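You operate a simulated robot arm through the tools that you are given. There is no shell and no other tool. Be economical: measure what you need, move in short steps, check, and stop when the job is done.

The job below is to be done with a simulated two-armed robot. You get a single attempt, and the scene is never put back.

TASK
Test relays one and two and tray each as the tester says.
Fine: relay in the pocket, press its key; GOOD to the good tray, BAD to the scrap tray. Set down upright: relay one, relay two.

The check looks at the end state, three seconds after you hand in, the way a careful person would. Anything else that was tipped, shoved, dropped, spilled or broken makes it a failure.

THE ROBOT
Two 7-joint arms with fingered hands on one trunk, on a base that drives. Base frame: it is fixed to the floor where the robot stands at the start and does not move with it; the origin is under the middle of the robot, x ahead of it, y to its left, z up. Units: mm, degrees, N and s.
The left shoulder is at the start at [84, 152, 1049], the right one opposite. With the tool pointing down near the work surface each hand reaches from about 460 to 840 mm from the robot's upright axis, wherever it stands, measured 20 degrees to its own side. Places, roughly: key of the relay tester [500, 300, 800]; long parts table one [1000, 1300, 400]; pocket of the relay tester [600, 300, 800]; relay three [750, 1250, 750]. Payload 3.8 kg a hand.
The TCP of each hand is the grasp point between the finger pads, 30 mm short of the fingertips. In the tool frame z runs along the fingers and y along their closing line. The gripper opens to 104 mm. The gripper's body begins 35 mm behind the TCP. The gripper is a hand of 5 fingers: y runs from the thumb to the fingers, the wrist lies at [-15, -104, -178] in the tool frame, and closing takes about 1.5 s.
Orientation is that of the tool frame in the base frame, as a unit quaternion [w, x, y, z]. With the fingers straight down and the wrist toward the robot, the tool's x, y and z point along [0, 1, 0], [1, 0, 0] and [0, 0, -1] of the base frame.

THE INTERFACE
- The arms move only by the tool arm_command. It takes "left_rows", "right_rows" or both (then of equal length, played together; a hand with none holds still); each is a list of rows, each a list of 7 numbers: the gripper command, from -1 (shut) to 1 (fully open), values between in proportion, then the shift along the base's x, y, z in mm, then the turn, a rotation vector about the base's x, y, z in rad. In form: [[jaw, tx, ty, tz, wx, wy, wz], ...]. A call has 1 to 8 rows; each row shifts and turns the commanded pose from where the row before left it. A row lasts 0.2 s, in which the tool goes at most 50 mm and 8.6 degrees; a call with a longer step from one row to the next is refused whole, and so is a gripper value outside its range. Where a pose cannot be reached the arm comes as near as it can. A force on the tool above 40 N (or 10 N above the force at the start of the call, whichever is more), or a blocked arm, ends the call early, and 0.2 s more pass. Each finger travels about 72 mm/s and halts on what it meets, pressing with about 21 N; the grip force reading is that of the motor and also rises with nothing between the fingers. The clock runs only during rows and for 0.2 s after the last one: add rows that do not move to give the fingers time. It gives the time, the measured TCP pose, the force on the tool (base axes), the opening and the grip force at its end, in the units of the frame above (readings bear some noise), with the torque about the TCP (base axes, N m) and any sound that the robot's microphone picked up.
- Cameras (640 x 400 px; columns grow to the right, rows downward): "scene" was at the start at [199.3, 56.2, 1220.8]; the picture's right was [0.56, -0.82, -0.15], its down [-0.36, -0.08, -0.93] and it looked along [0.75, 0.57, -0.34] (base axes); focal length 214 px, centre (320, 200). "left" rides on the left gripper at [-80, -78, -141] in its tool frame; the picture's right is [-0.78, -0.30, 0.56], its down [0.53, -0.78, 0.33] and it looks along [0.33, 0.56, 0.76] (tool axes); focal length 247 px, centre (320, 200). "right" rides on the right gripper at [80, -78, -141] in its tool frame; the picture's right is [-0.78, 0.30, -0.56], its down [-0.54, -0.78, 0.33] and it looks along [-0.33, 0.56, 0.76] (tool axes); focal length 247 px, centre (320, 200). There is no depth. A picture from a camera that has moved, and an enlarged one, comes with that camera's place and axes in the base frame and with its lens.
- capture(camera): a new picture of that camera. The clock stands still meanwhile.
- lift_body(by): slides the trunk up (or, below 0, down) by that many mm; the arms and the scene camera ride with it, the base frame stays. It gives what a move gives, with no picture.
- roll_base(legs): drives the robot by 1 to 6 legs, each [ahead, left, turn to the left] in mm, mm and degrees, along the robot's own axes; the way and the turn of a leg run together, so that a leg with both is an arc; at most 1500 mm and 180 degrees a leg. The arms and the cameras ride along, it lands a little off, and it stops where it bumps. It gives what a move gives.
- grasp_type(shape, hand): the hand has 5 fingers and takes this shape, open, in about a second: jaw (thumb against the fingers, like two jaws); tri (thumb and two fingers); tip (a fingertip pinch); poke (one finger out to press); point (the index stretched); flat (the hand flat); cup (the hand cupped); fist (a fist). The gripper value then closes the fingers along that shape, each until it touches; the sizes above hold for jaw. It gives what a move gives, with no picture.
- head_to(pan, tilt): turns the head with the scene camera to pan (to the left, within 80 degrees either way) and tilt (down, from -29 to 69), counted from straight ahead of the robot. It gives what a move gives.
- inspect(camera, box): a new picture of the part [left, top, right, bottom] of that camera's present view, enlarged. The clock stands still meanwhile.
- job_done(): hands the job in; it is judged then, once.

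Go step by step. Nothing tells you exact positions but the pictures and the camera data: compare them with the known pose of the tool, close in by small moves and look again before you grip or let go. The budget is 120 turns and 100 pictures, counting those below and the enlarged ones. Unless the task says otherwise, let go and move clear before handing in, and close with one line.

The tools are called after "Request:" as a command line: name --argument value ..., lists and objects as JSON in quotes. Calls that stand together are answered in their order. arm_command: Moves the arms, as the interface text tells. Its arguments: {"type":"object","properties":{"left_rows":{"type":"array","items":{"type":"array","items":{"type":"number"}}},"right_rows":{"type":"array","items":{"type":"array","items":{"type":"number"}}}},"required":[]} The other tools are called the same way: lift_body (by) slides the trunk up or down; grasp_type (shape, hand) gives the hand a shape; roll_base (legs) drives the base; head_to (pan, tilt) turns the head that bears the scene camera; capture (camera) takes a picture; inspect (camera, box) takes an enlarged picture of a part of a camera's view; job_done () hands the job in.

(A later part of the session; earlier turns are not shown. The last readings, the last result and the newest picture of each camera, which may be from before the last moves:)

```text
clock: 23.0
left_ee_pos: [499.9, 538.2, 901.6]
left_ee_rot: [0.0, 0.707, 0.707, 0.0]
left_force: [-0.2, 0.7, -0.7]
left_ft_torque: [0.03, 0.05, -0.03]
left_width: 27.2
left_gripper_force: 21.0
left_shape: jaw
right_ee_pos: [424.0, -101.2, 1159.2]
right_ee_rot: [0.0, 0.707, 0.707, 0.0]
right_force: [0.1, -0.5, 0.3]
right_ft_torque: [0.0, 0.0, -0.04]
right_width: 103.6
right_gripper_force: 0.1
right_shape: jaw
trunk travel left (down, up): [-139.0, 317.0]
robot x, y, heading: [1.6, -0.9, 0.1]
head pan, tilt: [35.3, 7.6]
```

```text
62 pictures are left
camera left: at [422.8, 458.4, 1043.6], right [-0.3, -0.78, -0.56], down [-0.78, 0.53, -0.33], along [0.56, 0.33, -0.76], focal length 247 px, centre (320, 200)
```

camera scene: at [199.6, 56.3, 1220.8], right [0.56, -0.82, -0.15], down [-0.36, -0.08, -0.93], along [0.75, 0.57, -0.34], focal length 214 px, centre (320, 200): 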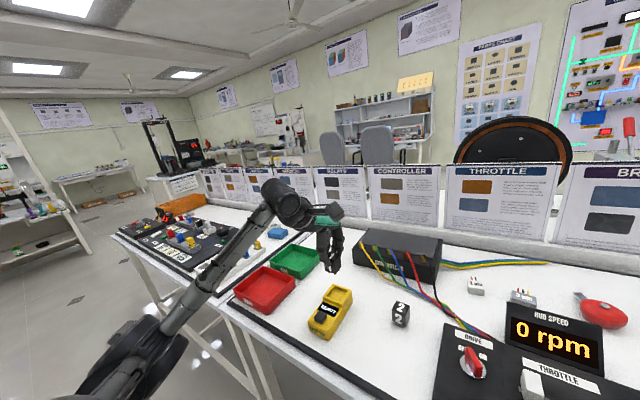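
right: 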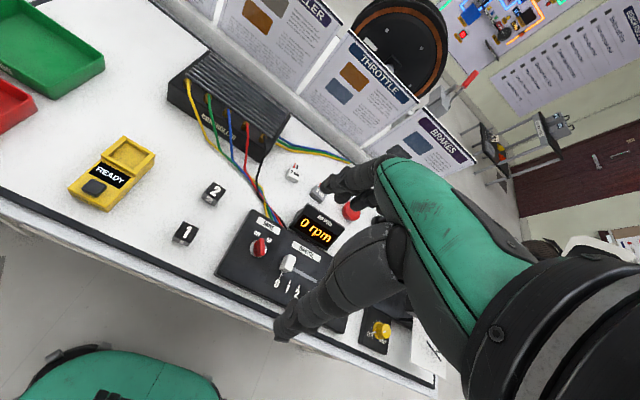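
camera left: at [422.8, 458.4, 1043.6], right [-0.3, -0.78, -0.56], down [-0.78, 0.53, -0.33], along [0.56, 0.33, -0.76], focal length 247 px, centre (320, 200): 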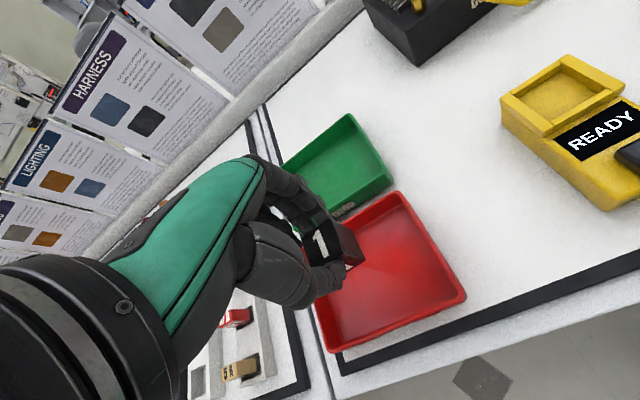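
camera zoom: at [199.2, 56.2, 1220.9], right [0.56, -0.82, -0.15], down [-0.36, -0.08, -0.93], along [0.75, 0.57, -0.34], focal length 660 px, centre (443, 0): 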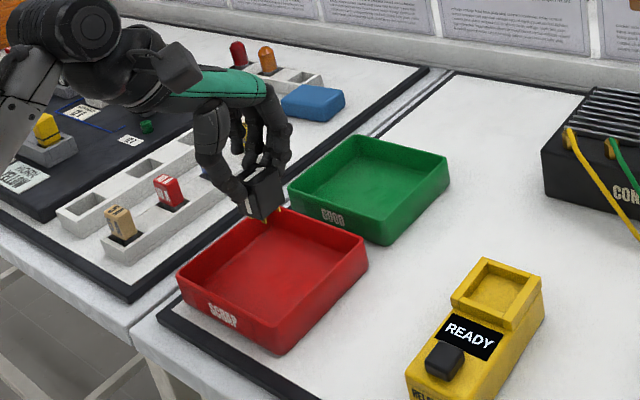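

Relay 1 is over the red tray with its centre confirmed near (498,545). I lower it carefully until it touches the floor.

Request:
arm_command --left_rows '[[-1, 0, 4, -30, 0, 0, 0], [-1, 0, 0, -30, 0, 0, 0], [-1, 0, 0, -14, 0, 0, 0], [-1, 0, 0, -4, 0, 0, 0], [-1, 0, 0, -2, 0, 0, 0], [-1, 0, 0, -2, 0, 0, 0]]'

Request:
inspect --camera "left" --box '[260, 160, 460, 320]'

Request:
inspect --camera "scene" --box '[220, 230, 320, 330]'

```text
clock: 24.4
left_ee_pos: [500.8, 542.1, 821.1]
left_ee_rot: [0.001, 0.707, 0.707, 0.0]
left_force: [0.2, -0.2, -0.3]
left_ft_torque: [0.0, 0.01, 0.01]
left_width: 27.5
left_gripper_force: 21.1
left_shape: jaw
right_ee_pos: [424.8, -101.2, 1158.3]
right_ee_rot: [-0.001, 0.707, 0.707, -0.001]
right_force: [-0.1, -0.2, -0.6]
right_ft_torque: [0.02, 0.01, 0.0]
right_width: 103.8
right_gripper_force: 0.0
right_shape: jaw
trunk travel left (down, up): [-139.0, 317.0]
robot x, y, heading: [1.9, -0.9, -0.1]
head pan, tilt: [35.3, 7.6]
```

```text
2.50 times, centred on (360, 240) of left
camera zoom: at [423.1, 461.7, 961.9], right [-0.3, -0.78, -0.56], down [-0.78, 0.53, -0.33], along [0.56, 0.33, -0.76], focal length 617 px, centre (220, 100)
```

zoom: 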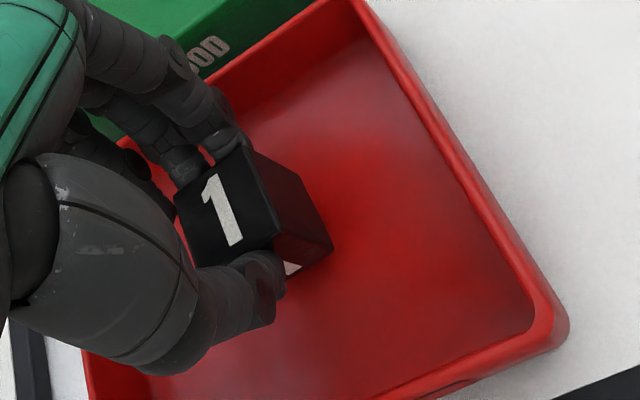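

```text
4.00 times, centred on (270, 280) of scene
camera zoom: at [199.5, 56.2, 1220.8], right [0.56, -0.82, -0.15], down [-0.36, -0.08, -0.93], along [0.75, 0.57, -0.34], focal length 858 px, centre (520, -120)
```

zoom: 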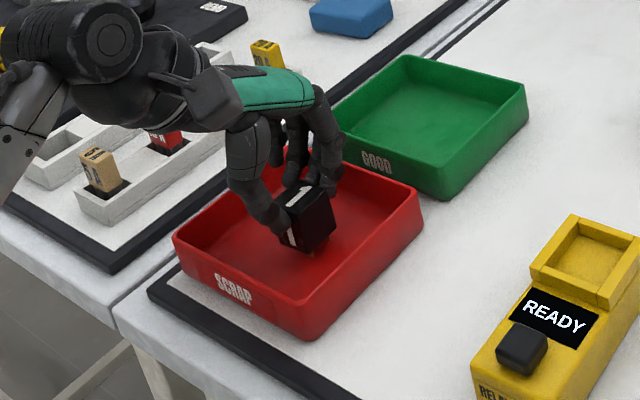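

Still free of contact; a few mm more down in small steps.

Request:
arm_command --left_rows '[[-1, 0, 0, -1.5, 0, 0, 0], [-1, 0, 0, -1.5, 0, 0, 0], [-1, 0, 0, -1, 0, 0, 0], [-1, 0, 0, 0, 0, 0, 0]]'

```text
clock: 25.4
left_ee_pos: [501.9, 541.5, 816.2]
left_ee_rot: [0.0, 0.707, 0.707, 0.0]
left_force: [-0.3, -0.7, 2.2]
left_ft_torque: [0.02, 0.0, 0.01]
left_width: 27.2
left_gripper_force: 20.8
left_shape: jaw
right_ee_pos: [423.7, -101.6, 1159.6]
right_ee_rot: [0.0, 0.707, 0.707, 0.0]
right_force: [0.8, -0.7, -1.2]
right_ft_torque: [-0.01, -0.01, 0.02]
right_width: 103.7
right_gripper_force: 0.1
right_shape: jaw
trunk travel left (down, up): [-139.0, 317.0]
robot x, y, heading: [-2.3, -2.1, 0.2]
head pan, tilt: [35.3, 7.6]
```

A light contact of 2 N shows; I go down 1 mm more, open modestly and rise.

Request:
arm_command --left_rows '[[-1, 0, 0, -1, 0, 0, 0], [-0.35, 0, 0, 0, 0, 0, 0], [-0.15, 0, 0, 0, 0, 0, 0], [0.1, 0, 0, 0, 0, 0, 0], [0.1, 0, 0, 0, 0, 0, 0], [0.1, 0, 0, 20, 0, 0, 0], [0.1, 0, 0, 45, 0, 0, 0], [0.1, 0, 0, 45, 0, 0, 0]]'

Request:
inspect --camera "left" --box '[260, 160, 460, 320]'

Request:
inspect --camera "scene" --box '[220, 230, 320, 330]'

```text
clock: 27.2
left_ee_pos: [500.6, 540.9, 926.1]
left_ee_rot: [-0.001, 0.707, 0.708, 0.0]
left_force: [0.8, -0.8, -0.8]
left_ft_torque: [0.01, 0.01, -0.01]
left_width: 57.0
left_gripper_force: 0.0
left_shape: jaw
right_ee_pos: [423.7, -101.2, 1159.2]
right_ee_rot: [0.0, 0.707, 0.707, 0.0]
right_force: [-0.4, -0.4, -0.8]
right_ft_torque: [0.0, 0.01, 0.01]
right_width: 103.5
right_gripper_force: 0.0
right_shape: jaw
trunk travel left (down, up): [-139.0, 317.0]
robot x, y, heading: [-3.5, 1.5, 0.1]
head pan, tilt: [35.3, 7.6]
```

```text
2.50 times, centred on (360, 240) of left
camera zoom: at [423.1, 461.7, 1067.9], right [-0.3, -0.78, -0.56], down [-0.78, 0.53, -0.33], along [0.56, 0.33, -0.76], focal length 617 px, centre (220, 100)
```

zoom: 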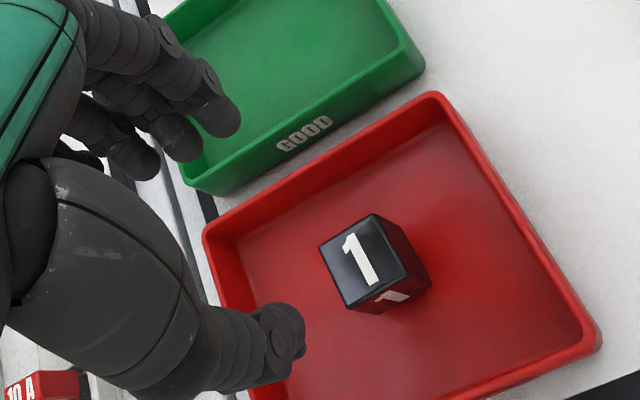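

```text
4.00 times, centred on (270, 280) of scene
camera zoom: at [199.1, 55.7, 1221.0], right [0.56, -0.82, -0.15], down [-0.36, -0.08, -0.93], along [0.75, 0.57, -0.34], focal length 858 px, centre (520, -120)
```

zoom: 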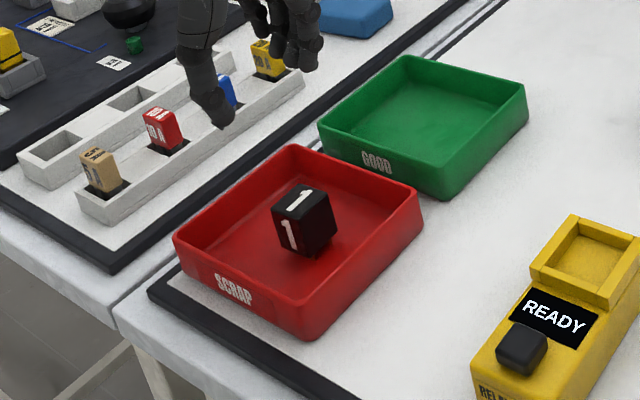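

Relay 1 stands upright in the scrap tray. Now to relay 2 at about (580,163).

Request:
arm_command --left_rows '[[0.4, 10, -47.2, 0, 0, 0, 0], [0.4, 10, -47.2, 0, 0, 0, 0], [0.4, 10, -47.2, 0, 0, 0, 0], [0.4, 10, -47.2, 0, 0, 0, 0], [0.4, 10, -47.2, 0, 0, 0, 0], [0.4, 10, -47.2, 0, 0, 0, 0], [0.4, 10, -47.2, 0, 0, 0, 0], [0.4, 9, -47.2, 0, 0, 0, 0]]'

Request:
arm_command --left_rows '[[0.4, 0, 0, -30, 0, 0, 0], [0.4, 0, 0, -25, 0, 0, 0], [0.4, 0, 0, 0, 0, 0, 0]]'

Request:
inspect --camera "left" --box '[260, 160, 420, 320]'

Request:
inspect --camera "scene" --box '[320, 230, 440, 350]'

```text
clock: 29.0
left_ee_pos: [581.5, 162.7, 925.6]
left_ee_rot: [0.0, 0.707, 0.707, 0.0]
left_force: [-0.7, -0.5, -1.2]
left_ft_torque: [0.02, -0.05, -0.01]
left_width: 72.4
left_gripper_force: 0.1
left_shape: jaw
right_ee_pos: [424.2, -103.3, 1159.5]
right_ee_rot: [0.0, 0.707, 0.707, 0.0]
right_force: [0.3, 0.6, 0.1]
right_ft_torque: [0.03, 0.01, 0.02]
right_width: 103.8
right_gripper_force: 0.0
right_shape: jaw
trunk travel left (down, up): [-139.0, 317.0]
robot x, y, heading: [-2.3, -2.4, 0.0]
head pan, tilt: [35.3, 7.6]
```

```text
clock: 29.8
left_ee_pos: [580.9, 162.5, 870.9]
left_ee_rot: [0.0, 0.708, 0.706, -0.001]
left_force: [-0.7, 0.3, 0.5]
left_ft_torque: [0.02, 0.01, 0.06]
left_width: 72.6
left_gripper_force: 0.1
left_shape: jaw
right_ee_pos: [423.8, -101.6, 1159.7]
right_ee_rot: [0.0, 0.707, 0.707, 0.0]
right_force: [-0.5, -0.7, 0.1]
right_ft_torque: [0.0, -0.01, 0.01]
right_width: 103.6
right_gripper_force: 0.0
right_shape: jaw
trunk travel left (down, up): [-139.0, 317.0]
robot x, y, heading: [3.4, -0.8, -0.1]
head pan, tilt: [35.3, 7.6]
```

```text
2.50 times, centred on (340, 240) of left
camera zoom: at [502.9, 84.0, 1012.2], right [-0.3, -0.78, -0.56], down [-0.78, 0.53, -0.33], along [0.56, 0.33, -0.76], focal length 617 px, centre (270, 100)
```

zoom: 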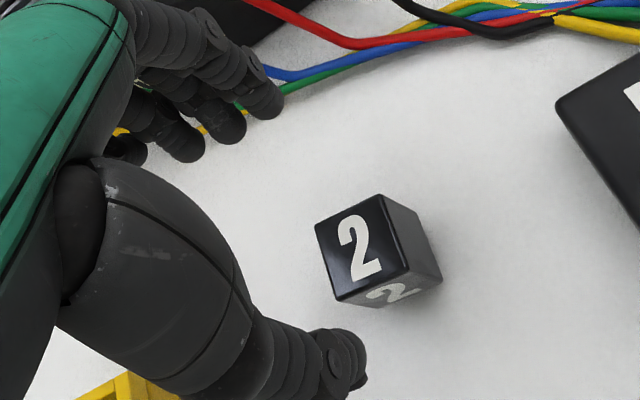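

```text
3.33 times, centred on (380, 290) of scene
camera zoom: at [199.3, 56.0, 1220.9], right [0.56, -0.82, -0.15], down [-0.36, -0.08, -0.93], along [0.75, 0.57, -0.34], focal length 715 px, centre (120, -100)
```

zoom: 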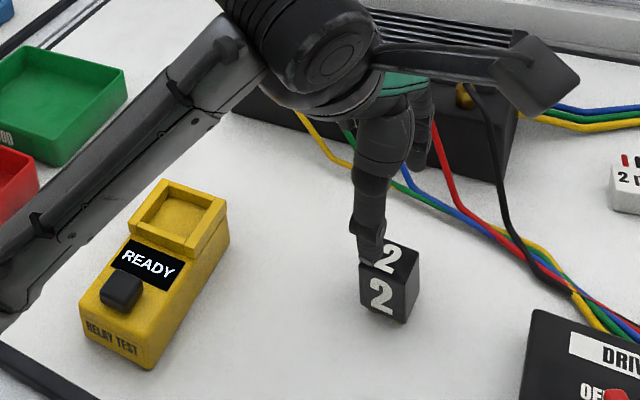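

Relay 2 is centred between the fingers at about (579,163), with the wires well beyond. Descend, grip, lift.

Request:
arm_command --left_rows '[[0.3, -1.5, 0.5, -30, 0, 0, 0], [0.3, 0, 0, -28, 0, 0, 0], [-1, 0, 0, 0, 0, 0, 0], [-1, 0, 0, 0, 0, 0, 0], [-1, 0, 0, 0, 0, 0, 0], [-1, 0, 0, 0, 0, 0, 0], [-1, 0, 0, 0, 0, 0, 0]]'

Request:
arm_command --left_rows '[[-1, 0, 0, 35, 0, 0, 0], [-1, 0, 0, 40, 0, 0, 0], [-1, -7, 39, 0, 0, 0, 0], [-1, -7, 39, 0, 0, 0, 0], [-1, -6, 39, 0, 0, 0, 0], [-1, -6, 38, 0, 0, 0, 0], [-1, 0, 0, 0, 0, 0, 0]]'

Request:
inspect --camera "left" --box '[280, 190, 440, 310]'

Request:
inspect --camera "scene" --box '[300, 230, 390, 320]'

```text
clock: 31.4
left_ee_pos: [579.4, 162.9, 813.3]
left_ee_rot: [0.0, 0.707, 0.707, 0.0]
left_force: [-0.8, 0.2, 0.2]
left_ft_torque: [-0.04, 0.0, -0.02]
left_width: 27.7
left_gripper_force: 20.7
left_shape: jaw
right_ee_pos: [423.7, -101.5, 1158.0]
right_ee_rot: [-0.001, 0.707, 0.707, 0.0]
right_force: [0.0, 0.2, 0.7]
right_ft_torque: [0.0, -0.03, 0.02]
right_width: 103.9
right_gripper_force: 0.1
right_shape: jaw
trunk travel left (down, up): [-139.0, 317.0]
robot x, y, heading: [-0.7, 1.6, -0.1]
head pan, tilt: [35.3, 7.6]
```

```text
clock: 33.0
left_ee_pos: [553.0, 318.7, 887.0]
left_ee_rot: [0.0, 0.707, 0.707, 0.001]
left_force: [0.2, 0.2, -0.7]
left_ft_torque: [0.01, 0.02, 0.01]
left_width: 27.1
left_gripper_force: 21.4
left_shape: jaw
right_ee_pos: [423.9, -102.1, 1158.6]
right_ee_rot: [-0.002, 0.707, 0.707, 0.0]
right_force: [-0.5, 0.0, -0.9]
right_ft_torque: [0.02, 0.03, 0.0]
right_width: 103.7
right_gripper_force: 0.0
right_shape: jaw
trunk travel left (down, up): [-139.0, 317.0]
robot x, y, heading: [-2.5, 0.2, 0.1]
head pan, tilt: [35.3, 7.6]
```

```text
3.33 times, centred on (360, 250) of left
camera zoom: at [475.6, 239.2, 1028.6], right [-0.3, -0.78, -0.56], down [-0.78, 0.53, -0.33], along [0.56, 0.33, -0.76], focal length 823 px, centre (187, 33)
```

zoom: 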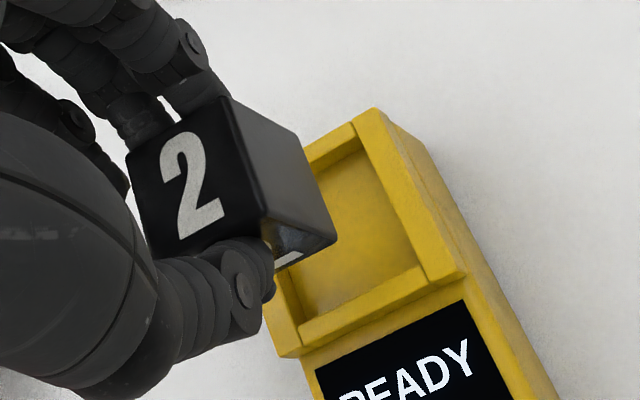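

```text
4.44 times, centred on (345, 275) of scene
camera zoom: at [199.7, 55.5, 1220.8], right [0.56, -0.82, -0.15], down [-0.36, -0.08, -0.93], along [0.75, 0.57, -0.34], focal length 953 px, centre (209, -133)
```

zoom: 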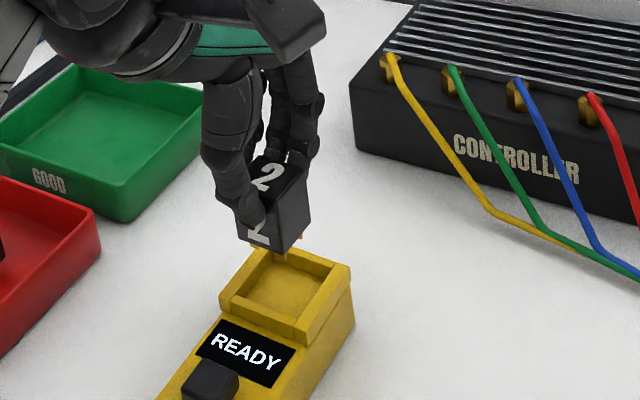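

Same pose as relay 1 had over the pocket; lower likewise.

Request:
arm_command --left_rows '[[-1, 0, -0.5, -15, 0, 0, 0], [-1, 0, 0, -15, 0, 0, 0], [-1, 0, 0, -6, 0, 0, 0], [-1, 0, 0, -3, 0, 0, 0], [-1, 0, 0, -2, 0, 0, 0], [-1, 0, 0, 0, 0, 0, 0]]'

Request:
inspect --camera "left" --box '[280, 190, 440, 310]'

```text
clock: 34.4
left_ee_pos: [551.8, 319.3, 846.2]
left_ee_rot: [0.0, 0.707, 0.707, 0.0]
left_force: [-0.2, -0.6, -0.9]
left_ft_torque: [0.04, -0.06, 0.0]
left_width: 27.5
left_gripper_force: 20.8
left_shape: jaw
right_ee_pos: [424.9, -101.3, 1160.3]
right_ee_rot: [-0.001, 0.707, 0.707, -0.002]
right_force: [0.2, -0.1, -0.9]
right_ft_torque: [-0.02, -0.01, 0.0]
right_width: 103.5
right_gripper_force: 0.1
right_shape: jaw
trunk travel left (down, up): [-139.0, 317.0]
robot x, y, heading: [1.6, 1.6, 0.0]
head pan, tilt: [35.3, 7.6]
```

```text
3.33 times, centred on (360, 250) of left
camera zoom: at [474.7, 238.9, 987.9], right [-0.3, -0.78, -0.56], down [-0.78, 0.53, -0.33], along [0.56, 0.33, -0.76], focal length 823 px, centre (187, 33)
```

zoom: 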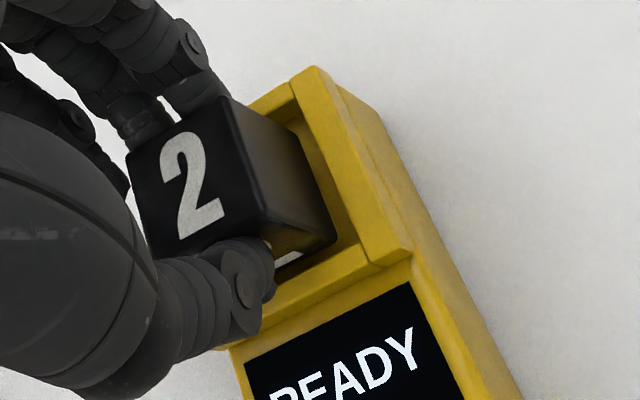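

Nearly down, no contact yet; 2 mm lower, then open and rise.

Request:
arm_command --left_rows '[[-1, 0, -0.5, -1, 0, 0, 0], [-1, 0, 0, -1, 0, 0, 0], [-1, 0, 0, 0, 0, 0, 0]]'

Request:
arm_command --left_rows '[[-0.35, 0, 0, 0, 0, 0, 0], [-0.15, 0, 0, 0, 0, 0, 0], [0.1, 0, 0, 0, 0, 0, 0], [0.1, 0, 0, 0, 0, 0, 0], [0.1, 0, 0, 20, 0, 0, 0], [0.1, 0, 0, 40, 0, 0, 0], [0.1, 0, 0, 40, 0, 0, 0]]'

Request:
inspect --camera "left" --box '[280, 150, 480, 310]'

Request:
inspect --camera "scene" --box '[300, 240, 390, 330]'

```text
clock: 35.2
left_ee_pos: [551.9, 318.5, 845.6]
left_ee_rot: [0.001, 0.707, 0.708, 0.001]
left_force: [-0.6, 1.1, 4.1]
left_ft_torque: [0.02, -0.03, -0.01]
left_width: 27.5
left_gripper_force: 21.2
left_shape: jaw
right_ee_pos: [422.9, -101.6, 1158.8]
right_ee_rot: [0.0, 0.707, 0.707, 0.0]
right_force: [-1.0, 0.6, -0.4]
right_ft_torque: [0.0, 0.04, -0.03]
right_width: 103.9
right_gripper_force: 0.0
right_shape: jaw
trunk travel left (down, up): [-139.0, 317.0]
robot x, y, heading: [-0.6, -1.5, -0.1]
head pan, tilt: [35.3, 7.6]
```

```text
clock: 36.8
left_ee_pos: [551.5, 318.8, 944.6]
left_ee_rot: [0.0, 0.707, 0.707, -0.001]
left_force: [0.0, -0.2, 0.0]
left_ft_torque: [0.02, 0.0, -0.03]
left_width: 56.7
left_gripper_force: 0.1
left_shape: jaw
right_ee_pos: [424.5, -101.8, 1159.8]
right_ee_rot: [0.0, 0.707, 0.707, 0.001]
right_force: [0.9, 0.1, 0.8]
right_ft_torque: [-0.01, 0.03, -0.01]
right_width: 103.8
right_gripper_force: 0.1
right_shape: jaw
trunk travel left (down, up): [-139.0, 317.0]
robot x, y, heading: [-2.4, -1.6, 0.2]
head pan, tilt: [35.3, 7.6]
```

```text
2.50 times, centred on (380, 230) of left
camera zoom: at [474.7, 239.1, 1086.7], right [-0.3, -0.78, -0.56], down [-0.78, 0.53, -0.33], along [0.55, 0.33, -0.76], focal length 617 px, centre (170, 125)
```

zoom: 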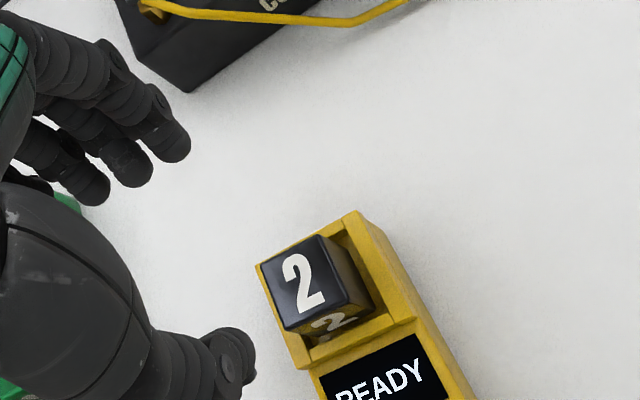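

```text
4.44 times, centred on (345, 285) of scene
camera zoom: at [199.3, 55.8, 1220.9], right [0.56, -0.82, -0.15], down [-0.36, -0.08, -0.93], along [0.75, 0.57, -0.34], focal length 953 px, centre (209, -178)
```

zoom: 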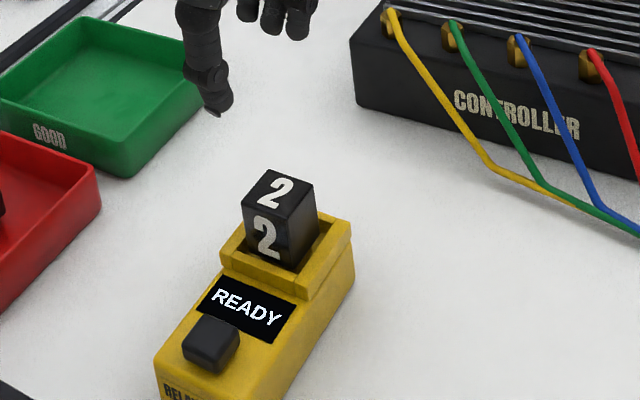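

Relay 2 is upright in the pocket. Poke shape again and press the key at the same TCP position (472.5,322.5).

Request:
grasp_type --shape "poke" --hand "left"

Request:
arm_command --left_rows '[[-1, -40, 2, 0, 0, 0, 0], [-1, -39, 1.7, 0, 0, 0, 0], [-1, 0, 0, -40, 0, 0, 0], [-1, 0, 0, -40, 0, 0, 0], [-1, 0, 0, -24, 0, 0, 0], [-1, 0, 0, 0, 0, 0, 0]]'

Request:
inspect --camera "left" --box '[260, 160, 420, 320]'

```text
clock: 37.7
left_ee_pos: [552.5, 319.2, 945.1]
left_ee_rot: [0.001, 0.707, 0.707, -0.001]
left_force: [0.1, -0.4, -0.4]
left_ft_torque: [-0.04, 0.0, 0.0]
left_width: 0.1
left_gripper_force: 0.0
left_shape: poke
right_ee_pos: [424.5, -102.0, 1158.3]
right_ee_rot: [-0.001, 0.707, 0.707, -0.001]
right_force: [0.0, -0.3, 0.9]
right_ft_torque: [0.01, 0.02, -0.04]
right_width: 103.5
right_gripper_force: 0.1
right_shape: jaw
trunk travel left (down, up): [-139.0, 317.0]
robot x, y, heading: [5.0, -0.4, 0.3]
head pan, tilt: [35.3, 7.6]
```

```text
clock: 39.1
left_ee_pos: [471.6, 320.8, 841.1]
left_ee_rot: [0.001, 0.707, 0.707, -0.001]
left_force: [-0.3, -0.2, -0.3]
left_ft_torque: [-0.04, 0.0, 0.01]
left_width: 0.0
left_gripper_force: 0.1
left_shape: poke
right_ee_pos: [424.4, -102.0, 1159.0]
right_ee_rot: [-0.001, 0.707, 0.707, 0.0]
right_force: [-0.3, -0.4, -0.2]
right_ft_torque: [-0.03, -0.01, -0.01]
right_width: 103.7
right_gripper_force: 0.1
right_shape: jaw
trunk travel left (down, up): [-139.0, 317.0]
robot x, y, heading: [-3.1, -1.1, -0.3]
head pan, tilt: [35.3, 7.6]
```

```text
2.50 times, centred on (340, 240) of left
camera zoom: at [394.9, 241.6, 982.1], right [-0.3, -0.78, -0.56], down [-0.78, 0.53, -0.33], along [0.56, 0.33, -0.76], focal length 617 px, centre (270, 100)
```

zoom: 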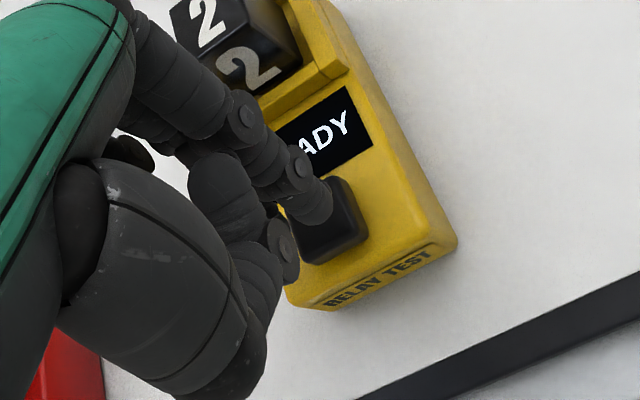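

The fingertip is above the key; pressing down in small steps, then reading.

Request:
arm_command --left_rows '[[-1, 0, 1, -4, 0, 0, 0], [-1, 0, 0, -3, 0, 0, 0], [-1, 0, 0, -2, 0, 0, 0], [-1, 0, 0, -2, 0, 0, 0], [-1, 0, 0, -2, 0, 0, 0], [-1, 0, 0, 0, 0, 0, 0]]'

Request:
arm_command --left_rows '[[-1, 0, 0, 20, 0, 0, 0], [-1, 0, 0, 40, 0, 0, 0], [-1, 0, 0, 40, 0, 0, 0], [-1, 0, 0, 0, 0, 0, 0]]'

Request:
inspect --camera "scene" --box '[280, 240, 380, 340]'

```text
clock: 40.5
left_ee_pos: [473.3, 323.5, 828.6]
left_ee_rot: [0.0, 0.707, 0.707, -0.001]
left_force: [1.5, -0.3, 1.7]
left_ft_torque: [0.02, 0.0, 0.0]
left_width: 0.1
left_gripper_force: 0.0
left_shape: poke
right_ee_pos: [424.3, -102.7, 1159.3]
right_ee_rot: [-0.001, 0.707, 0.707, 0.0]
right_force: [0.6, 0.0, 0.4]
right_ft_torque: [0.0, 0.02, -0.03]
right_width: 103.5
right_gripper_force: 0.1
right_shape: jaw
trunk travel left (down, up): [-139.0, 317.0]
robot x, y, heading: [-0.1, -3.3, 0.3]
head pan, tilt: [35.3, 7.6]
```

```text
clock: 41.5
left_ee_pos: [473.8, 321.9, 929.5]
left_ee_rot: [0.001, 0.707, 0.707, 0.0]
left_force: [0.1, 0.1, 0.0]
left_ft_torque: [0.01, -0.01, 0.01]
left_width: 0.2
left_gripper_force: 0.0
left_shape: poke
right_ee_pos: [424.0, -102.1, 1159.6]
right_ee_rot: [-0.001, 0.707, 0.707, 0.0]
right_force: [0.2, 0.7, 0.9]
right_ft_torque: [0.01, 0.0, -0.02]
right_width: 103.9
right_gripper_force: 0.0
right_shape: jaw
trunk travel left (down, up): [-139.0, 317.0]
robot x, y, heading: [-1.4, -1.2, 0.2]
head pan, tilt: [35.3, 7.6]
```

```text
4.00 times, centred on (330, 290) of scene
camera zoom: at [199.4, 56.2, 1220.8], right [0.56, -0.82, -0.15], down [-0.36, -0.08, -0.93], along [0.75, 0.57, -0.34], focal length 858 px, centre (280, -160)
```

zoom: 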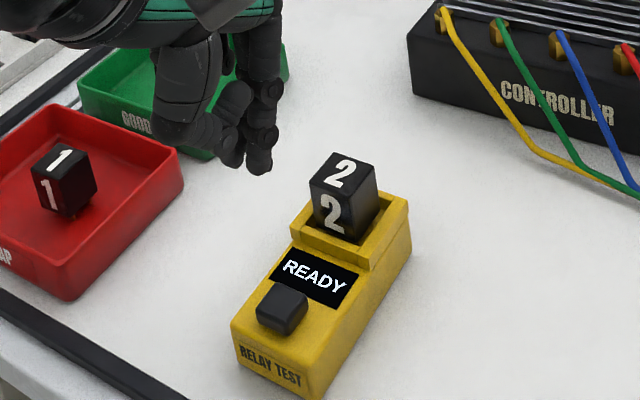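

No click that time and the screen still shows READY: the key needs a slightly deeper press. I go down again, about 2 mm further.

Request:
arm_command --left_rows '[[-1, -0.5, 0, -40, 0, 0, 0], [-1, 0, 0, -40, 0, 0, 0], [-1, 0, 0, -16, 0, 0, 0], [-1, 0, 0, -3, 0, 0, 0], [-1, 0, 0, -2, 0, 0, 0], [-1, 0, 0, -1.5, 0, 0, 0], [-1, 0, 0, -1.5, 0, 0, 0], [-1, 0, 0, 0, 0, 0, 0]]'

```text
clock: 43.3
left_ee_pos: [473.2, 322.5, 823.8]
left_ee_rot: [0.001, 0.707, 0.707, 0.001]
left_force: [2.1, 0.6, 7.1]
left_ft_torque: [-0.01, -0.08, -0.05]
left_width: 0.2
left_gripper_force: 0.0
left_shape: poke
right_ee_pos: [423.1, -101.9, 1159.6]
right_ee_rot: [0.0, 0.707, 0.707, 0.0]
right_force: [-0.3, -0.2, -0.2]
right_ft_torque: [-0.01, 0.01, 0.0]
right_width: 104.0
right_gripper_force: 0.1
right_shape: jaw
trunk travel left (down, up): [-139.0, 317.0]
robot x, y, heading: [-2.0, -0.8, -0.2]
head pan, tilt: [35.3, 7.6]
heard: click
```

It clicked. I raise and read the screen.

Request:
arm_command --left_rows '[[-1, 0, 0, 20, 0, 0, 0], [-1, 0, 0, 40, 0, 0, 0], [-1, 0, 0, 40, 0, 0, 0], [-1, 0, 0, 0, 0, 0, 0]]'

Request:
inspect --camera "scene" --box '[280, 240, 380, 340]'

Request:
grasp_type --shape "jaw" --hand "left"

```text
clock: 44.3
left_ee_pos: [473.0, 323.5, 922.3]
left_ee_rot: [0.001, 0.707, 0.708, -0.001]
left_force: [-0.4, 0.1, 0.6]
left_ft_torque: [0.0, 0.02, 0.03]
left_width: 0.0
left_gripper_force: 0.1
left_shape: poke
right_ee_pos: [424.3, -101.2, 1159.0]
right_ee_rot: [-0.001, 0.707, 0.707, -0.001]
right_force: [-0.5, 0.5, -0.6]
right_ft_torque: [0.0, 0.0, 0.01]
right_width: 103.7
right_gripper_force: 0.2
right_shape: jaw
trunk travel left (down, up): [-139.0, 317.0]
robot x, y, heading: [2.9, -1.9, 0.2]
head pan, tilt: [35.3, 7.6]
```

```text
4.00 times, centred on (330, 290) of scene
camera zoom: at [199.4, 56.2, 1220.8], right [0.56, -0.82, -0.15], down [-0.36, -0.08, -0.93], along [0.75, 0.57, -0.34], focal length 858 px, centre (280, -160)
```

zoom: 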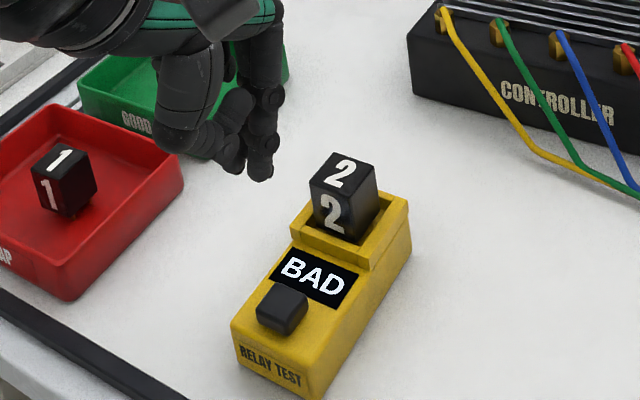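

```text
clock: 45.2
left_ee_pos: [474.0, 323.2, 924.1]
left_ee_rot: [0.001, 0.707, 0.707, 0.0]
left_force: [-1.3, -0.7, 0.3]
left_ft_torque: [0.01, 0.01, 0.0]
left_width: 103.8
left_gripper_force: 0.0
left_shape: jaw
right_ee_pos: [424.2, -100.6, 1159.7]
right_ee_rot: [-0.001, 0.707, 0.708, 0.0]
right_force: [-0.6, 0.6, 0.4]
right_ft_torque: [-0.02, 0.03, 0.03]
right_width: 103.7
right_gripper_force: 0.1
right_shape: jaw
trunk travel left (down, up): [-139.0, 317.0]
robot x, y, heading: [4.8, 2.9, -0.0]
head pan, tilt: [35.3, 7.6]
```

Relay 2 also reads BAD, so it goes to scrap too. My other fingers reach toward +y, so to make room I'll first shift relay 1 about 40 mm toward −y within its tray; I move above it now.

Request:
arm_command --left_rows '[[0.3, 5.5, 43.7, 0, 0, 0, 0], [0.3, 5.5, 43.7, 0, 0, 0, 0], [0.3, 5.5, 43.7, 0, 0, 0, 0], [0.3, 5.5, 43.7, 0, 0, 0, 0], [0.3, 5.5, 43.7, 0, 0, 0, 0], [0.3, 0, 0, -30, 0, 0, 0], [0.3, 0, 0, -20, 0, 0, 0], [0.3, 0, 0, 0, 0, 0, 0]]'

Request:
inspect --camera "left" --box '[260, 160, 460, 320]'

```text
clock: 47.0
left_ee_pos: [501.3, 541.4, 873.6]
left_ee_rot: [0.0, 0.707, 0.707, 0.0]
left_force: [0.1, -0.4, 0.5]
left_ft_torque: [-0.02, 0.02, -0.01]
left_width: 67.9
left_gripper_force: 0.0
left_shape: jaw
right_ee_pos: [423.4, -101.3, 1158.9]
right_ee_rot: [0.0, 0.707, 0.707, -0.001]
right_force: [0.1, -0.2, -0.9]
right_ft_torque: [-0.01, 0.0, -0.01]
right_width: 103.7
right_gripper_force: 0.1
right_shape: jaw
trunk travel left (down, up): [-139.0, 317.0]
robot x, y, heading: [0.5, 1.4, 0.2]
head pan, tilt: [35.3, 7.6]
```

```text
2.50 times, centred on (360, 240) of left
camera zoom: at [423.6, 461.9, 1015.8], right [-0.3, -0.78, -0.56], down [-0.78, 0.53, -0.33], along [0.56, 0.33, -0.76], focal length 617 px, centre (220, 100)
```

zoom: 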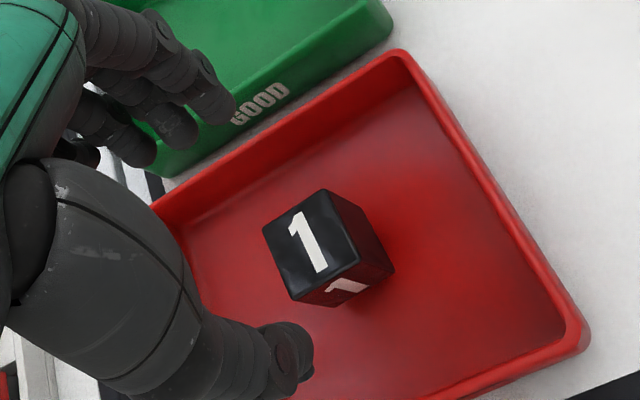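

Centred over relay 1. Descend to z≈817.5, grip, lift 15 mm, shift −40 in y.

Request:
arm_command --left_rows '[[0.2, 0, 0, -30, 0, 0, 0], [0.2, 0, 0, -26, 0, 0, 0], [-1, 0, 0, 0, 0, 0, 0], [-1, 0, 0, 0, 0, 0, 0], [-1, 0, 0, 0, 0, 0, 0], [-1, 0, 0, 0, 0, 0, 0], [-1, 0, 0, 0, 0, 0, 0]]'

Request:
arm_command --left_rows '[[-1, 0, 0, 20, 0, 0, 0], [-1, 0, -20, 0, 0, 0, 0], [-1, 0, -20, 0, 0, 0, 0], [-1, 0, 0, -12, 0, 0, 0], [-1, 0, 0, 0, 0, 0, 0]]'

Request:
inspect --camera "left" --box '[240, 140, 460, 320]'

```text
clock: 48.6
left_ee_pos: [502.1, 541.5, 818.0]
left_ee_rot: [0.0, 0.708, 0.706, 0.0]
left_force: [0.3, -0.5, -0.2]
left_ft_torque: [-0.01, 0.02, -0.01]
left_width: 27.5
left_gripper_force: 21.0
left_shape: jaw
right_ee_pos: [423.8, -101.7, 1158.7]
right_ee_rot: [-0.001, 0.707, 0.707, 0.0]
right_force: [0.1, -0.3, -0.4]
right_ft_torque: [-0.02, 0.01, 0.05]
right_width: 103.6
right_gripper_force: 0.0
right_shape: jaw
trunk travel left (down, up): [-139.0, 317.0]
robot x, y, heading: [-0.8, -0.3, -0.0]
head pan, tilt: [35.3, 7.6]
```

```text
clock: 49.8
left_ee_pos: [500.3, 502.0, 825.0]
left_ee_rot: [0.001, 0.707, 0.707, -0.001]
left_force: [0.5, -0.3, -1.0]
left_ft_torque: [-0.01, -0.03, 0.0]
left_width: 27.2
left_gripper_force: 20.3
left_shape: jaw
right_ee_pos: [424.0, -101.7, 1158.6]
right_ee_rot: [0.0, 0.707, 0.707, -0.001]
right_force: [0.2, 0.6, -0.3]
right_ft_torque: [-0.01, 0.02, -0.01]
right_width: 103.8
right_gripper_force: 0.1
right_shape: jaw
trunk travel left (down, up): [-139.0, 317.0]
robot x, y, heading: [3.1, 0.7, -0.2]
head pan, tilt: [35.3, 7.6]
```

```text
2.22 times, centred on (350, 230) of left
camera zoom: at [423.0, 421.5, 966.7], right [-0.3, -0.78, -0.56], down [-0.78, 0.53, -0.33], along [0.56, 0.33, -0.76], focal length 549 px, centre (253, 133)
```

zoom: 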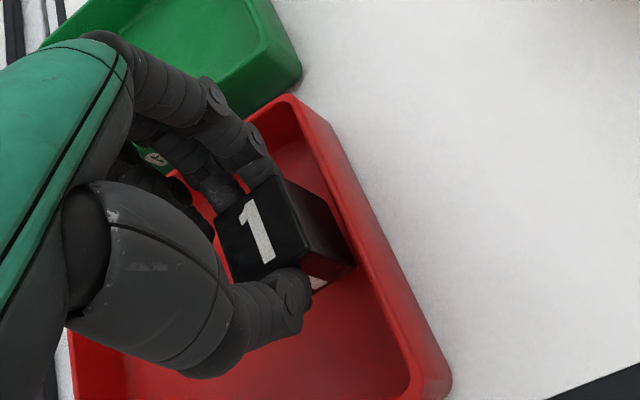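

The relay is close to the tray's −y wall, so I back off 5 mm and set it down.

Request:
arm_command --left_rows '[[-1, 0, 5, 0, 0, 0, 0], [-1, 0, 0, -4, 0, 0, 0], [-1, 0, 0, -2, 0, 0, 0], [-1, 0, 0, -1.5, 0, 0, 0], [-1, 0, 0, 0, 0, 0, 0]]'

Request:
arm_command --left_rows '[[-0.35, 0, 0, 0, 0, 0, 0], [-0.15, 0, 0, 0, 0, 0, 0], [0.1, 0, 0, 0, 0, 0, 0], [0.1, 0, 0, 0, 0, 0, 0], [0.1, 0, 0, 20, 0, 0, 0], [0.1, 0, 0, 45, 0, 0, 0], [0.1, 0, 0, 45, 0, 0, 0]]'

Request:
inspect --camera "left" --box '[260, 160, 460, 320]'

Request:
inspect --camera "scene" --box '[220, 230, 320, 330]'

```text
clock: 51.0
left_ee_pos: [499.6, 506.1, 817.3]
left_ee_rot: [0.001, 0.707, 0.707, -0.001]
left_force: [0.0, 0.4, 1.0]
left_ft_torque: [0.01, -0.02, -0.01]
left_width: 27.4
left_gripper_force: 21.0
left_shape: jaw
right_ee_pos: [424.4, -100.7, 1158.5]
right_ee_rot: [-0.001, 0.707, 0.707, -0.001]
right_force: [-0.1, -0.3, 0.4]
right_ft_torque: [-0.01, 0.01, -0.02]
right_width: 103.5
right_gripper_force: 0.0
right_shape: jaw
trunk travel left (down, up): [-139.0, 317.0]
robot x, y, heading: [-1.5, -1.8, 0.1]
head pan, tilt: [35.3, 7.6]
```

```text
clock: 52.6
left_ee_pos: [501.7, 505.7, 928.2]
left_ee_rot: [0.001, 0.707, 0.707, -0.001]
left_force: [-0.3, 0.2, 0.3]
left_ft_torque: [-0.01, 0.02, 0.05]
left_width: 56.9
left_gripper_force: 0.0
left_shape: jaw
right_ee_pos: [425.0, -101.4, 1158.8]
right_ee_rot: [0.0, 0.707, 0.707, 0.0]
right_force: [-0.8, -0.3, -0.8]
right_ft_torque: [0.03, -0.04, 0.03]
right_width: 103.6
right_gripper_force: 0.0
right_shape: jaw
trunk travel left (down, up): [-139.0, 317.0]
robot x, y, heading: [0.6, 0.4, -0.2]
head pan, tilt: [35.3, 7.6]
```

```text
2.50 times, centred on (360, 240) of left
camera zoom: at [423.1, 427.1, 1070.2], right [-0.3, -0.78, -0.56], down [-0.78, 0.53, -0.33], along [0.56, 0.33, -0.76], focal length 617 px, centre (220, 100)
```

zoom: 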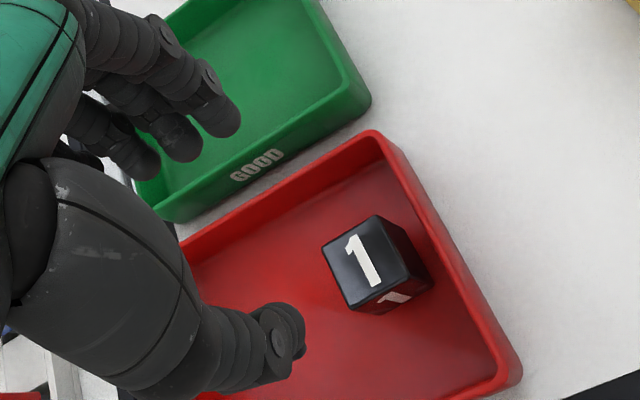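

```text
4.00 times, centred on (270, 280) of scene
camera zoom: at [199.2, 55.7, 1220.9], right [0.56, -0.82, -0.15], down [-0.36, -0.08, -0.93], along [0.75, 0.57, -0.34], focal length 858 px, centre (520, -120)
```

zoom: 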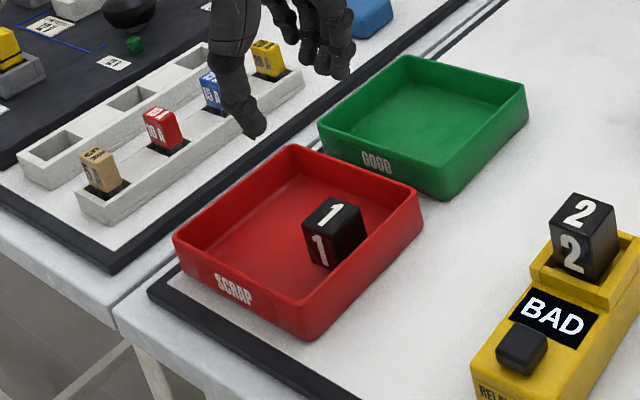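

Relay 1 stands well on the −y side of the scrap tray. Now to relay 2 in the pocket.

Request:
arm_command --left_rows '[[0.3, 12.6, -46.8, 0, 0, 0, 0], [0.3, 12.6, -46.8, 0, 0, 0, 0], [0.3, 12.6, -46.8, 0, 0, 0, 0], [0.3, 12.6, -46.8, 0, 0, 0, 0], [0.3, 0, 0, -32, 0, 0, 0], [0.3, 0, 0, 0, 0, 0, 0]]'

Request:
inspect --camera "left" --box '[260, 160, 420, 320]'

```text
clock: 54.0
left_ee_pos: [551.2, 317.9, 896.9]
left_ee_rot: [0.0, 0.707, 0.707, 0.0]
left_force: [-0.1, -0.4, 0.1]
left_ft_torque: [0.01, 0.0, 0.01]
left_width: 67.2
left_gripper_force: 0.1
left_shape: jaw
right_ee_pos: [424.4, -102.1, 1158.5]
right_ee_rot: [0.0, 0.707, 0.707, 0.0]
right_force: [-0.4, 0.0, -0.2]
right_ft_torque: [0.0, -0.04, -0.01]
right_width: 103.4
right_gripper_force: 0.0
right_shape: jaw
trunk travel left (down, up): [-139.0, 317.0]
robot x, y, heading: [1.1, -1.0, -0.0]
head pan, tilt: [35.3, 7.6]
```

```text
2.50 times, centred on (340, 240) of left
camera zoom: at [473.7, 239.0, 1038.0], right [-0.3, -0.78, -0.56], down [-0.78, 0.53, -0.33], along [0.56, 0.33, -0.76], focal length 617 px, centre (270, 100)
```

zoom: 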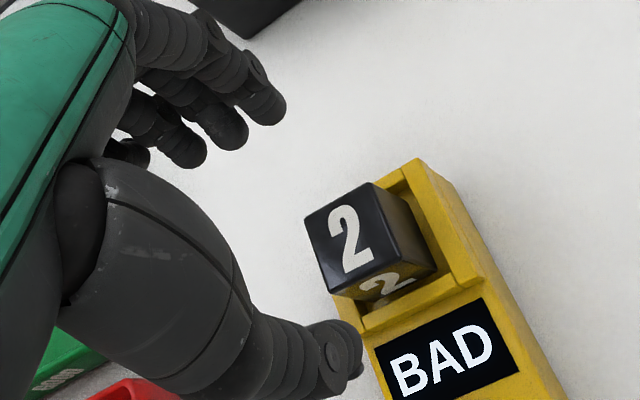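

Same view as with relay 1; descend to z≈846, grip and lift.

Request:
arm_command --left_rows '[[0.3, 0.5, 0, -25, 0, 0, 0], [0.3, 0, 0, -25, 0, 0, 0], [-1, 0, 0, 0, 0, 0, 0], [-1, 0, 0, 0, 0, 0, 0], [-1, 0, 0, 0, 0, 0, 0], [-1, 0, 0, 0, 0, 0, 0], [-1, 0, 0, 0, 0, 0, 0]]'

Request:
arm_command --left_rows '[[-1, 0, 0, 15, 0, 0, 0], [-1, 0, 0, 30, 0, 0, 0], [-1, 0, 0, 35, 0, 0, 0], [-1, -10.2, 47.2, 0, 0, 0, 0], [-1, -10.2, 47.2, 0, 0, 0, 0], [-1, -10.2, 47.2, 0, 0, 0, 0], [-1, -10.2, 47.2, 0, 0, 0, 0], [-1, -10.2, 47.2, 0, 0, 0, 0]]'

Request:
inspect --camera "left" --box '[240, 140, 500, 340]'

Request:
inspect --camera "scene" --box '[210, 220, 330, 330]'

```text
clock: 55.6
left_ee_pos: [552.1, 318.7, 846.9]
left_ee_rot: [0.0, 0.707, 0.707, 0.0]
left_force: [0.3, 0.2, -0.3]
left_ft_torque: [-0.01, -0.01, 0.03]
left_width: 27.3
left_gripper_force: 21.2
left_shape: jaw
right_ee_pos: [423.7, -102.6, 1159.3]
right_ee_rot: [-0.001, 0.707, 0.707, -0.001]
right_force: [0.4, 0.4, 0.3]
right_ft_torque: [0.01, 0.01, -0.04]
right_width: 103.5
right_gripper_force: 0.1
right_shape: jaw
trunk travel left (down, up): [-139.0, 317.0]
robot x, y, heading: [-3.1, 1.0, 0.3]
head pan, tilt: [35.3, 7.6]
```

```text
clock: 57.4
left_ee_pos: [499.3, 555.2, 923.8]
left_ee_rot: [0.002, 0.707, 0.707, 0.0]
left_force: [1.1, 0.6, -1.3]
left_ft_torque: [0.0, -0.01, 0.01]
left_width: 27.0
left_gripper_force: 20.7
left_shape: jaw
right_ee_pos: [423.6, -101.0, 1157.9]
right_ee_rot: [-0.001, 0.707, 0.707, -0.001]
right_force: [-0.4, 0.4, 0.0]
right_ft_torque: [0.01, 0.0, -0.05]
right_width: 103.6
right_gripper_force: 0.1
right_shape: jaw
trunk travel left (down, up): [-139.0, 317.0]
robot x, y, heading: [-1.7, 2.4, 0.4]
head pan, tilt: [35.3, 7.6]
```

```text
2.00 times, centred on (370, 240) of left
camera zoom: at [421.3, 477.0, 1066.7], right [-0.3, -0.78, -0.55], down [-0.78, 0.53, -0.33], along [0.56, 0.33, -0.76], focal length 494 px, centre (220, 120)
```

zoom: 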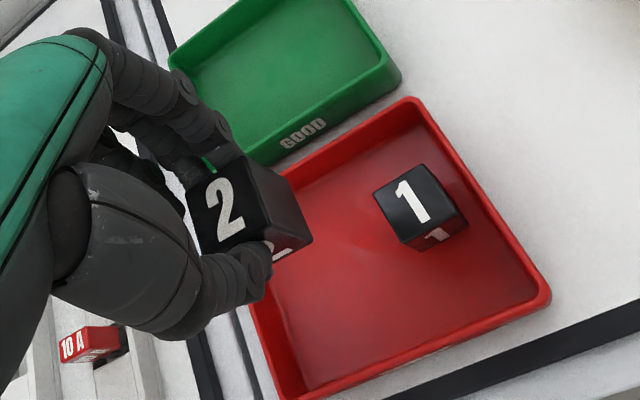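

```text
3.64 times, centred on (270, 275) of scene
camera zoom: at [199.3, 56.8, 1220.8], right [0.56, -0.82, -0.15], down [-0.36, -0.08, -0.93], along [0.75, 0.57, -0.34], focal length 780 px, centre (502, -73)
```

zoom: 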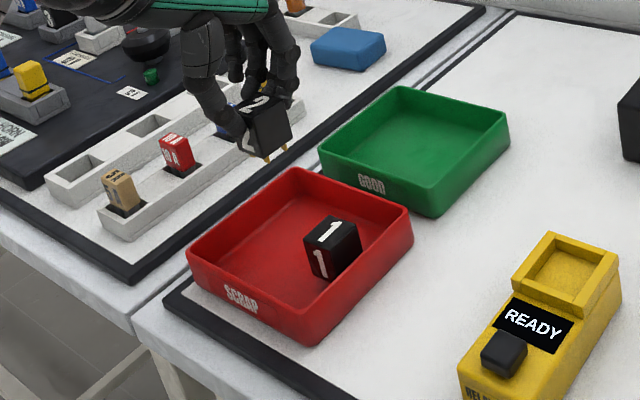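

Relay 2 is held above the free half of the scrap tray, about 19 mm clear of relay 1. Lowering.

Request:
arm_command --left_rows '[[-1, 0, 0, -35, 0, 0, 0], [-1, 0, 0, -35, 0, 0, 0], [-1, 0, 0, -24, 0, 0, 0], [-1, 0, 0, -4, 0, 0, 0], [-1, 0, 0, -3, 0, 0, 0], [-1, 0, 0, 0, 0, 0, 0]]'

Request:
inspect --camera "left" --box '[240, 140, 460, 320]'

```text
clock: 58.8
left_ee_pos: [501.2, 555.9, 826.0]
left_ee_rot: [0.001, 0.707, 0.707, 0.0]
left_force: [-0.2, 0.4, 0.0]
left_ft_torque: [-0.02, -0.02, -0.01]
left_width: 27.1
left_gripper_force: 21.8
left_shape: jaw
right_ee_pos: [424.1, -101.4, 1158.4]
right_ee_rot: [-0.001, 0.708, 0.706, 0.0]
right_force: [0.0, -0.1, 0.3]
right_ft_torque: [0.01, 0.02, 0.01]
right_width: 103.6
right_gripper_force: 0.1
right_shape: jaw
trunk travel left (down, up): [-139.0, 317.0]
robot x, y, heading: [-0.7, 2.5, -0.1]
head pan, tilt: [35.3, 7.6]
```

```text
2.22 times, centred on (350, 230) of left
camera zoom: at [422.5, 475.4, 966.4], right [-0.3, -0.78, -0.56], down [-0.78, 0.53, -0.33], along [0.56, 0.33, -0.76], focal length 549 px, centre (253, 133)
```

zoom: 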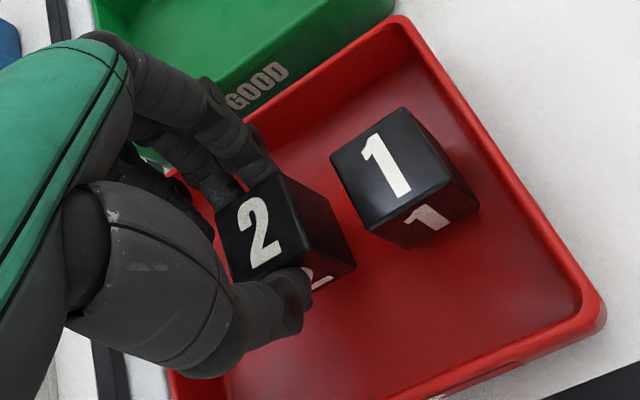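

Clear of relay 1 and of the walls; final few mm down.

Request:
arm_command --left_rows '[[-1, 0, 0, -3, 0, 0, 0], [-1, 0, 0, -2, 0, 0, 0], [-1, 0, 0, -1.5, 0, 0, 0], [-1, 0, 0, -1.5, 0, 0, 0], [-1, 0, 0, 0, 0, 0, 0]]'

```text
clock: 60.0
left_ee_pos: [501.2, 555.1, 817.6]
left_ee_rot: [0.001, 0.707, 0.707, 0.0]
left_force: [0.1, -0.2, -1.1]
left_ft_torque: [-0.02, -0.05, 0.0]
left_width: 27.1
left_gripper_force: 21.3
left_shape: jaw
right_ee_pos: [424.4, -102.1, 1157.8]
right_ee_rot: [-0.001, 0.707, 0.707, -0.001]
right_force: [-0.3, -0.3, 0.3]
right_ft_torque: [-0.03, 0.01, 0.03]
right_width: 103.4
right_gripper_force: 0.1
right_shape: jaw
trunk travel left (down, up): [-139.0, 317.0]
robot x, y, heading: [-1.1, 0.3, 0.1]
head pan, tilt: [35.3, 7.6]
```

Request:
arm_command --left_rows '[[-1, 0, 0, -1, 0, 0, 0], [-1, 0, 0, -1, 0, 0, 0], [-1, 0, 0, 0, 0, 0, 0]]'

```text
clock: 60.8
left_ee_pos: [499.3, 554.5, 817.0]
left_ee_rot: [0.0, 0.707, 0.707, 0.001]
left_force: [-0.9, 0.8, 4.9]
left_ft_torque: [0.01, -0.02, 0.03]
left_width: 27.3
left_gripper_force: 21.0
left_shape: jaw
right_ee_pos: [422.8, -102.1, 1159.4]
right_ee_rot: [0.0, 0.707, 0.707, 0.0]
right_force: [-0.6, -0.1, -1.0]
right_ft_torque: [0.01, -0.01, 0.0]
right_width: 103.6
right_gripper_force: 0.1
right_shape: jaw
trunk travel left (down, up): [-139.0, 317.0]
robot x, y, heading: [0.7, -0.4, -0.1]
head pan, tilt: [35.3, 7.6]
```

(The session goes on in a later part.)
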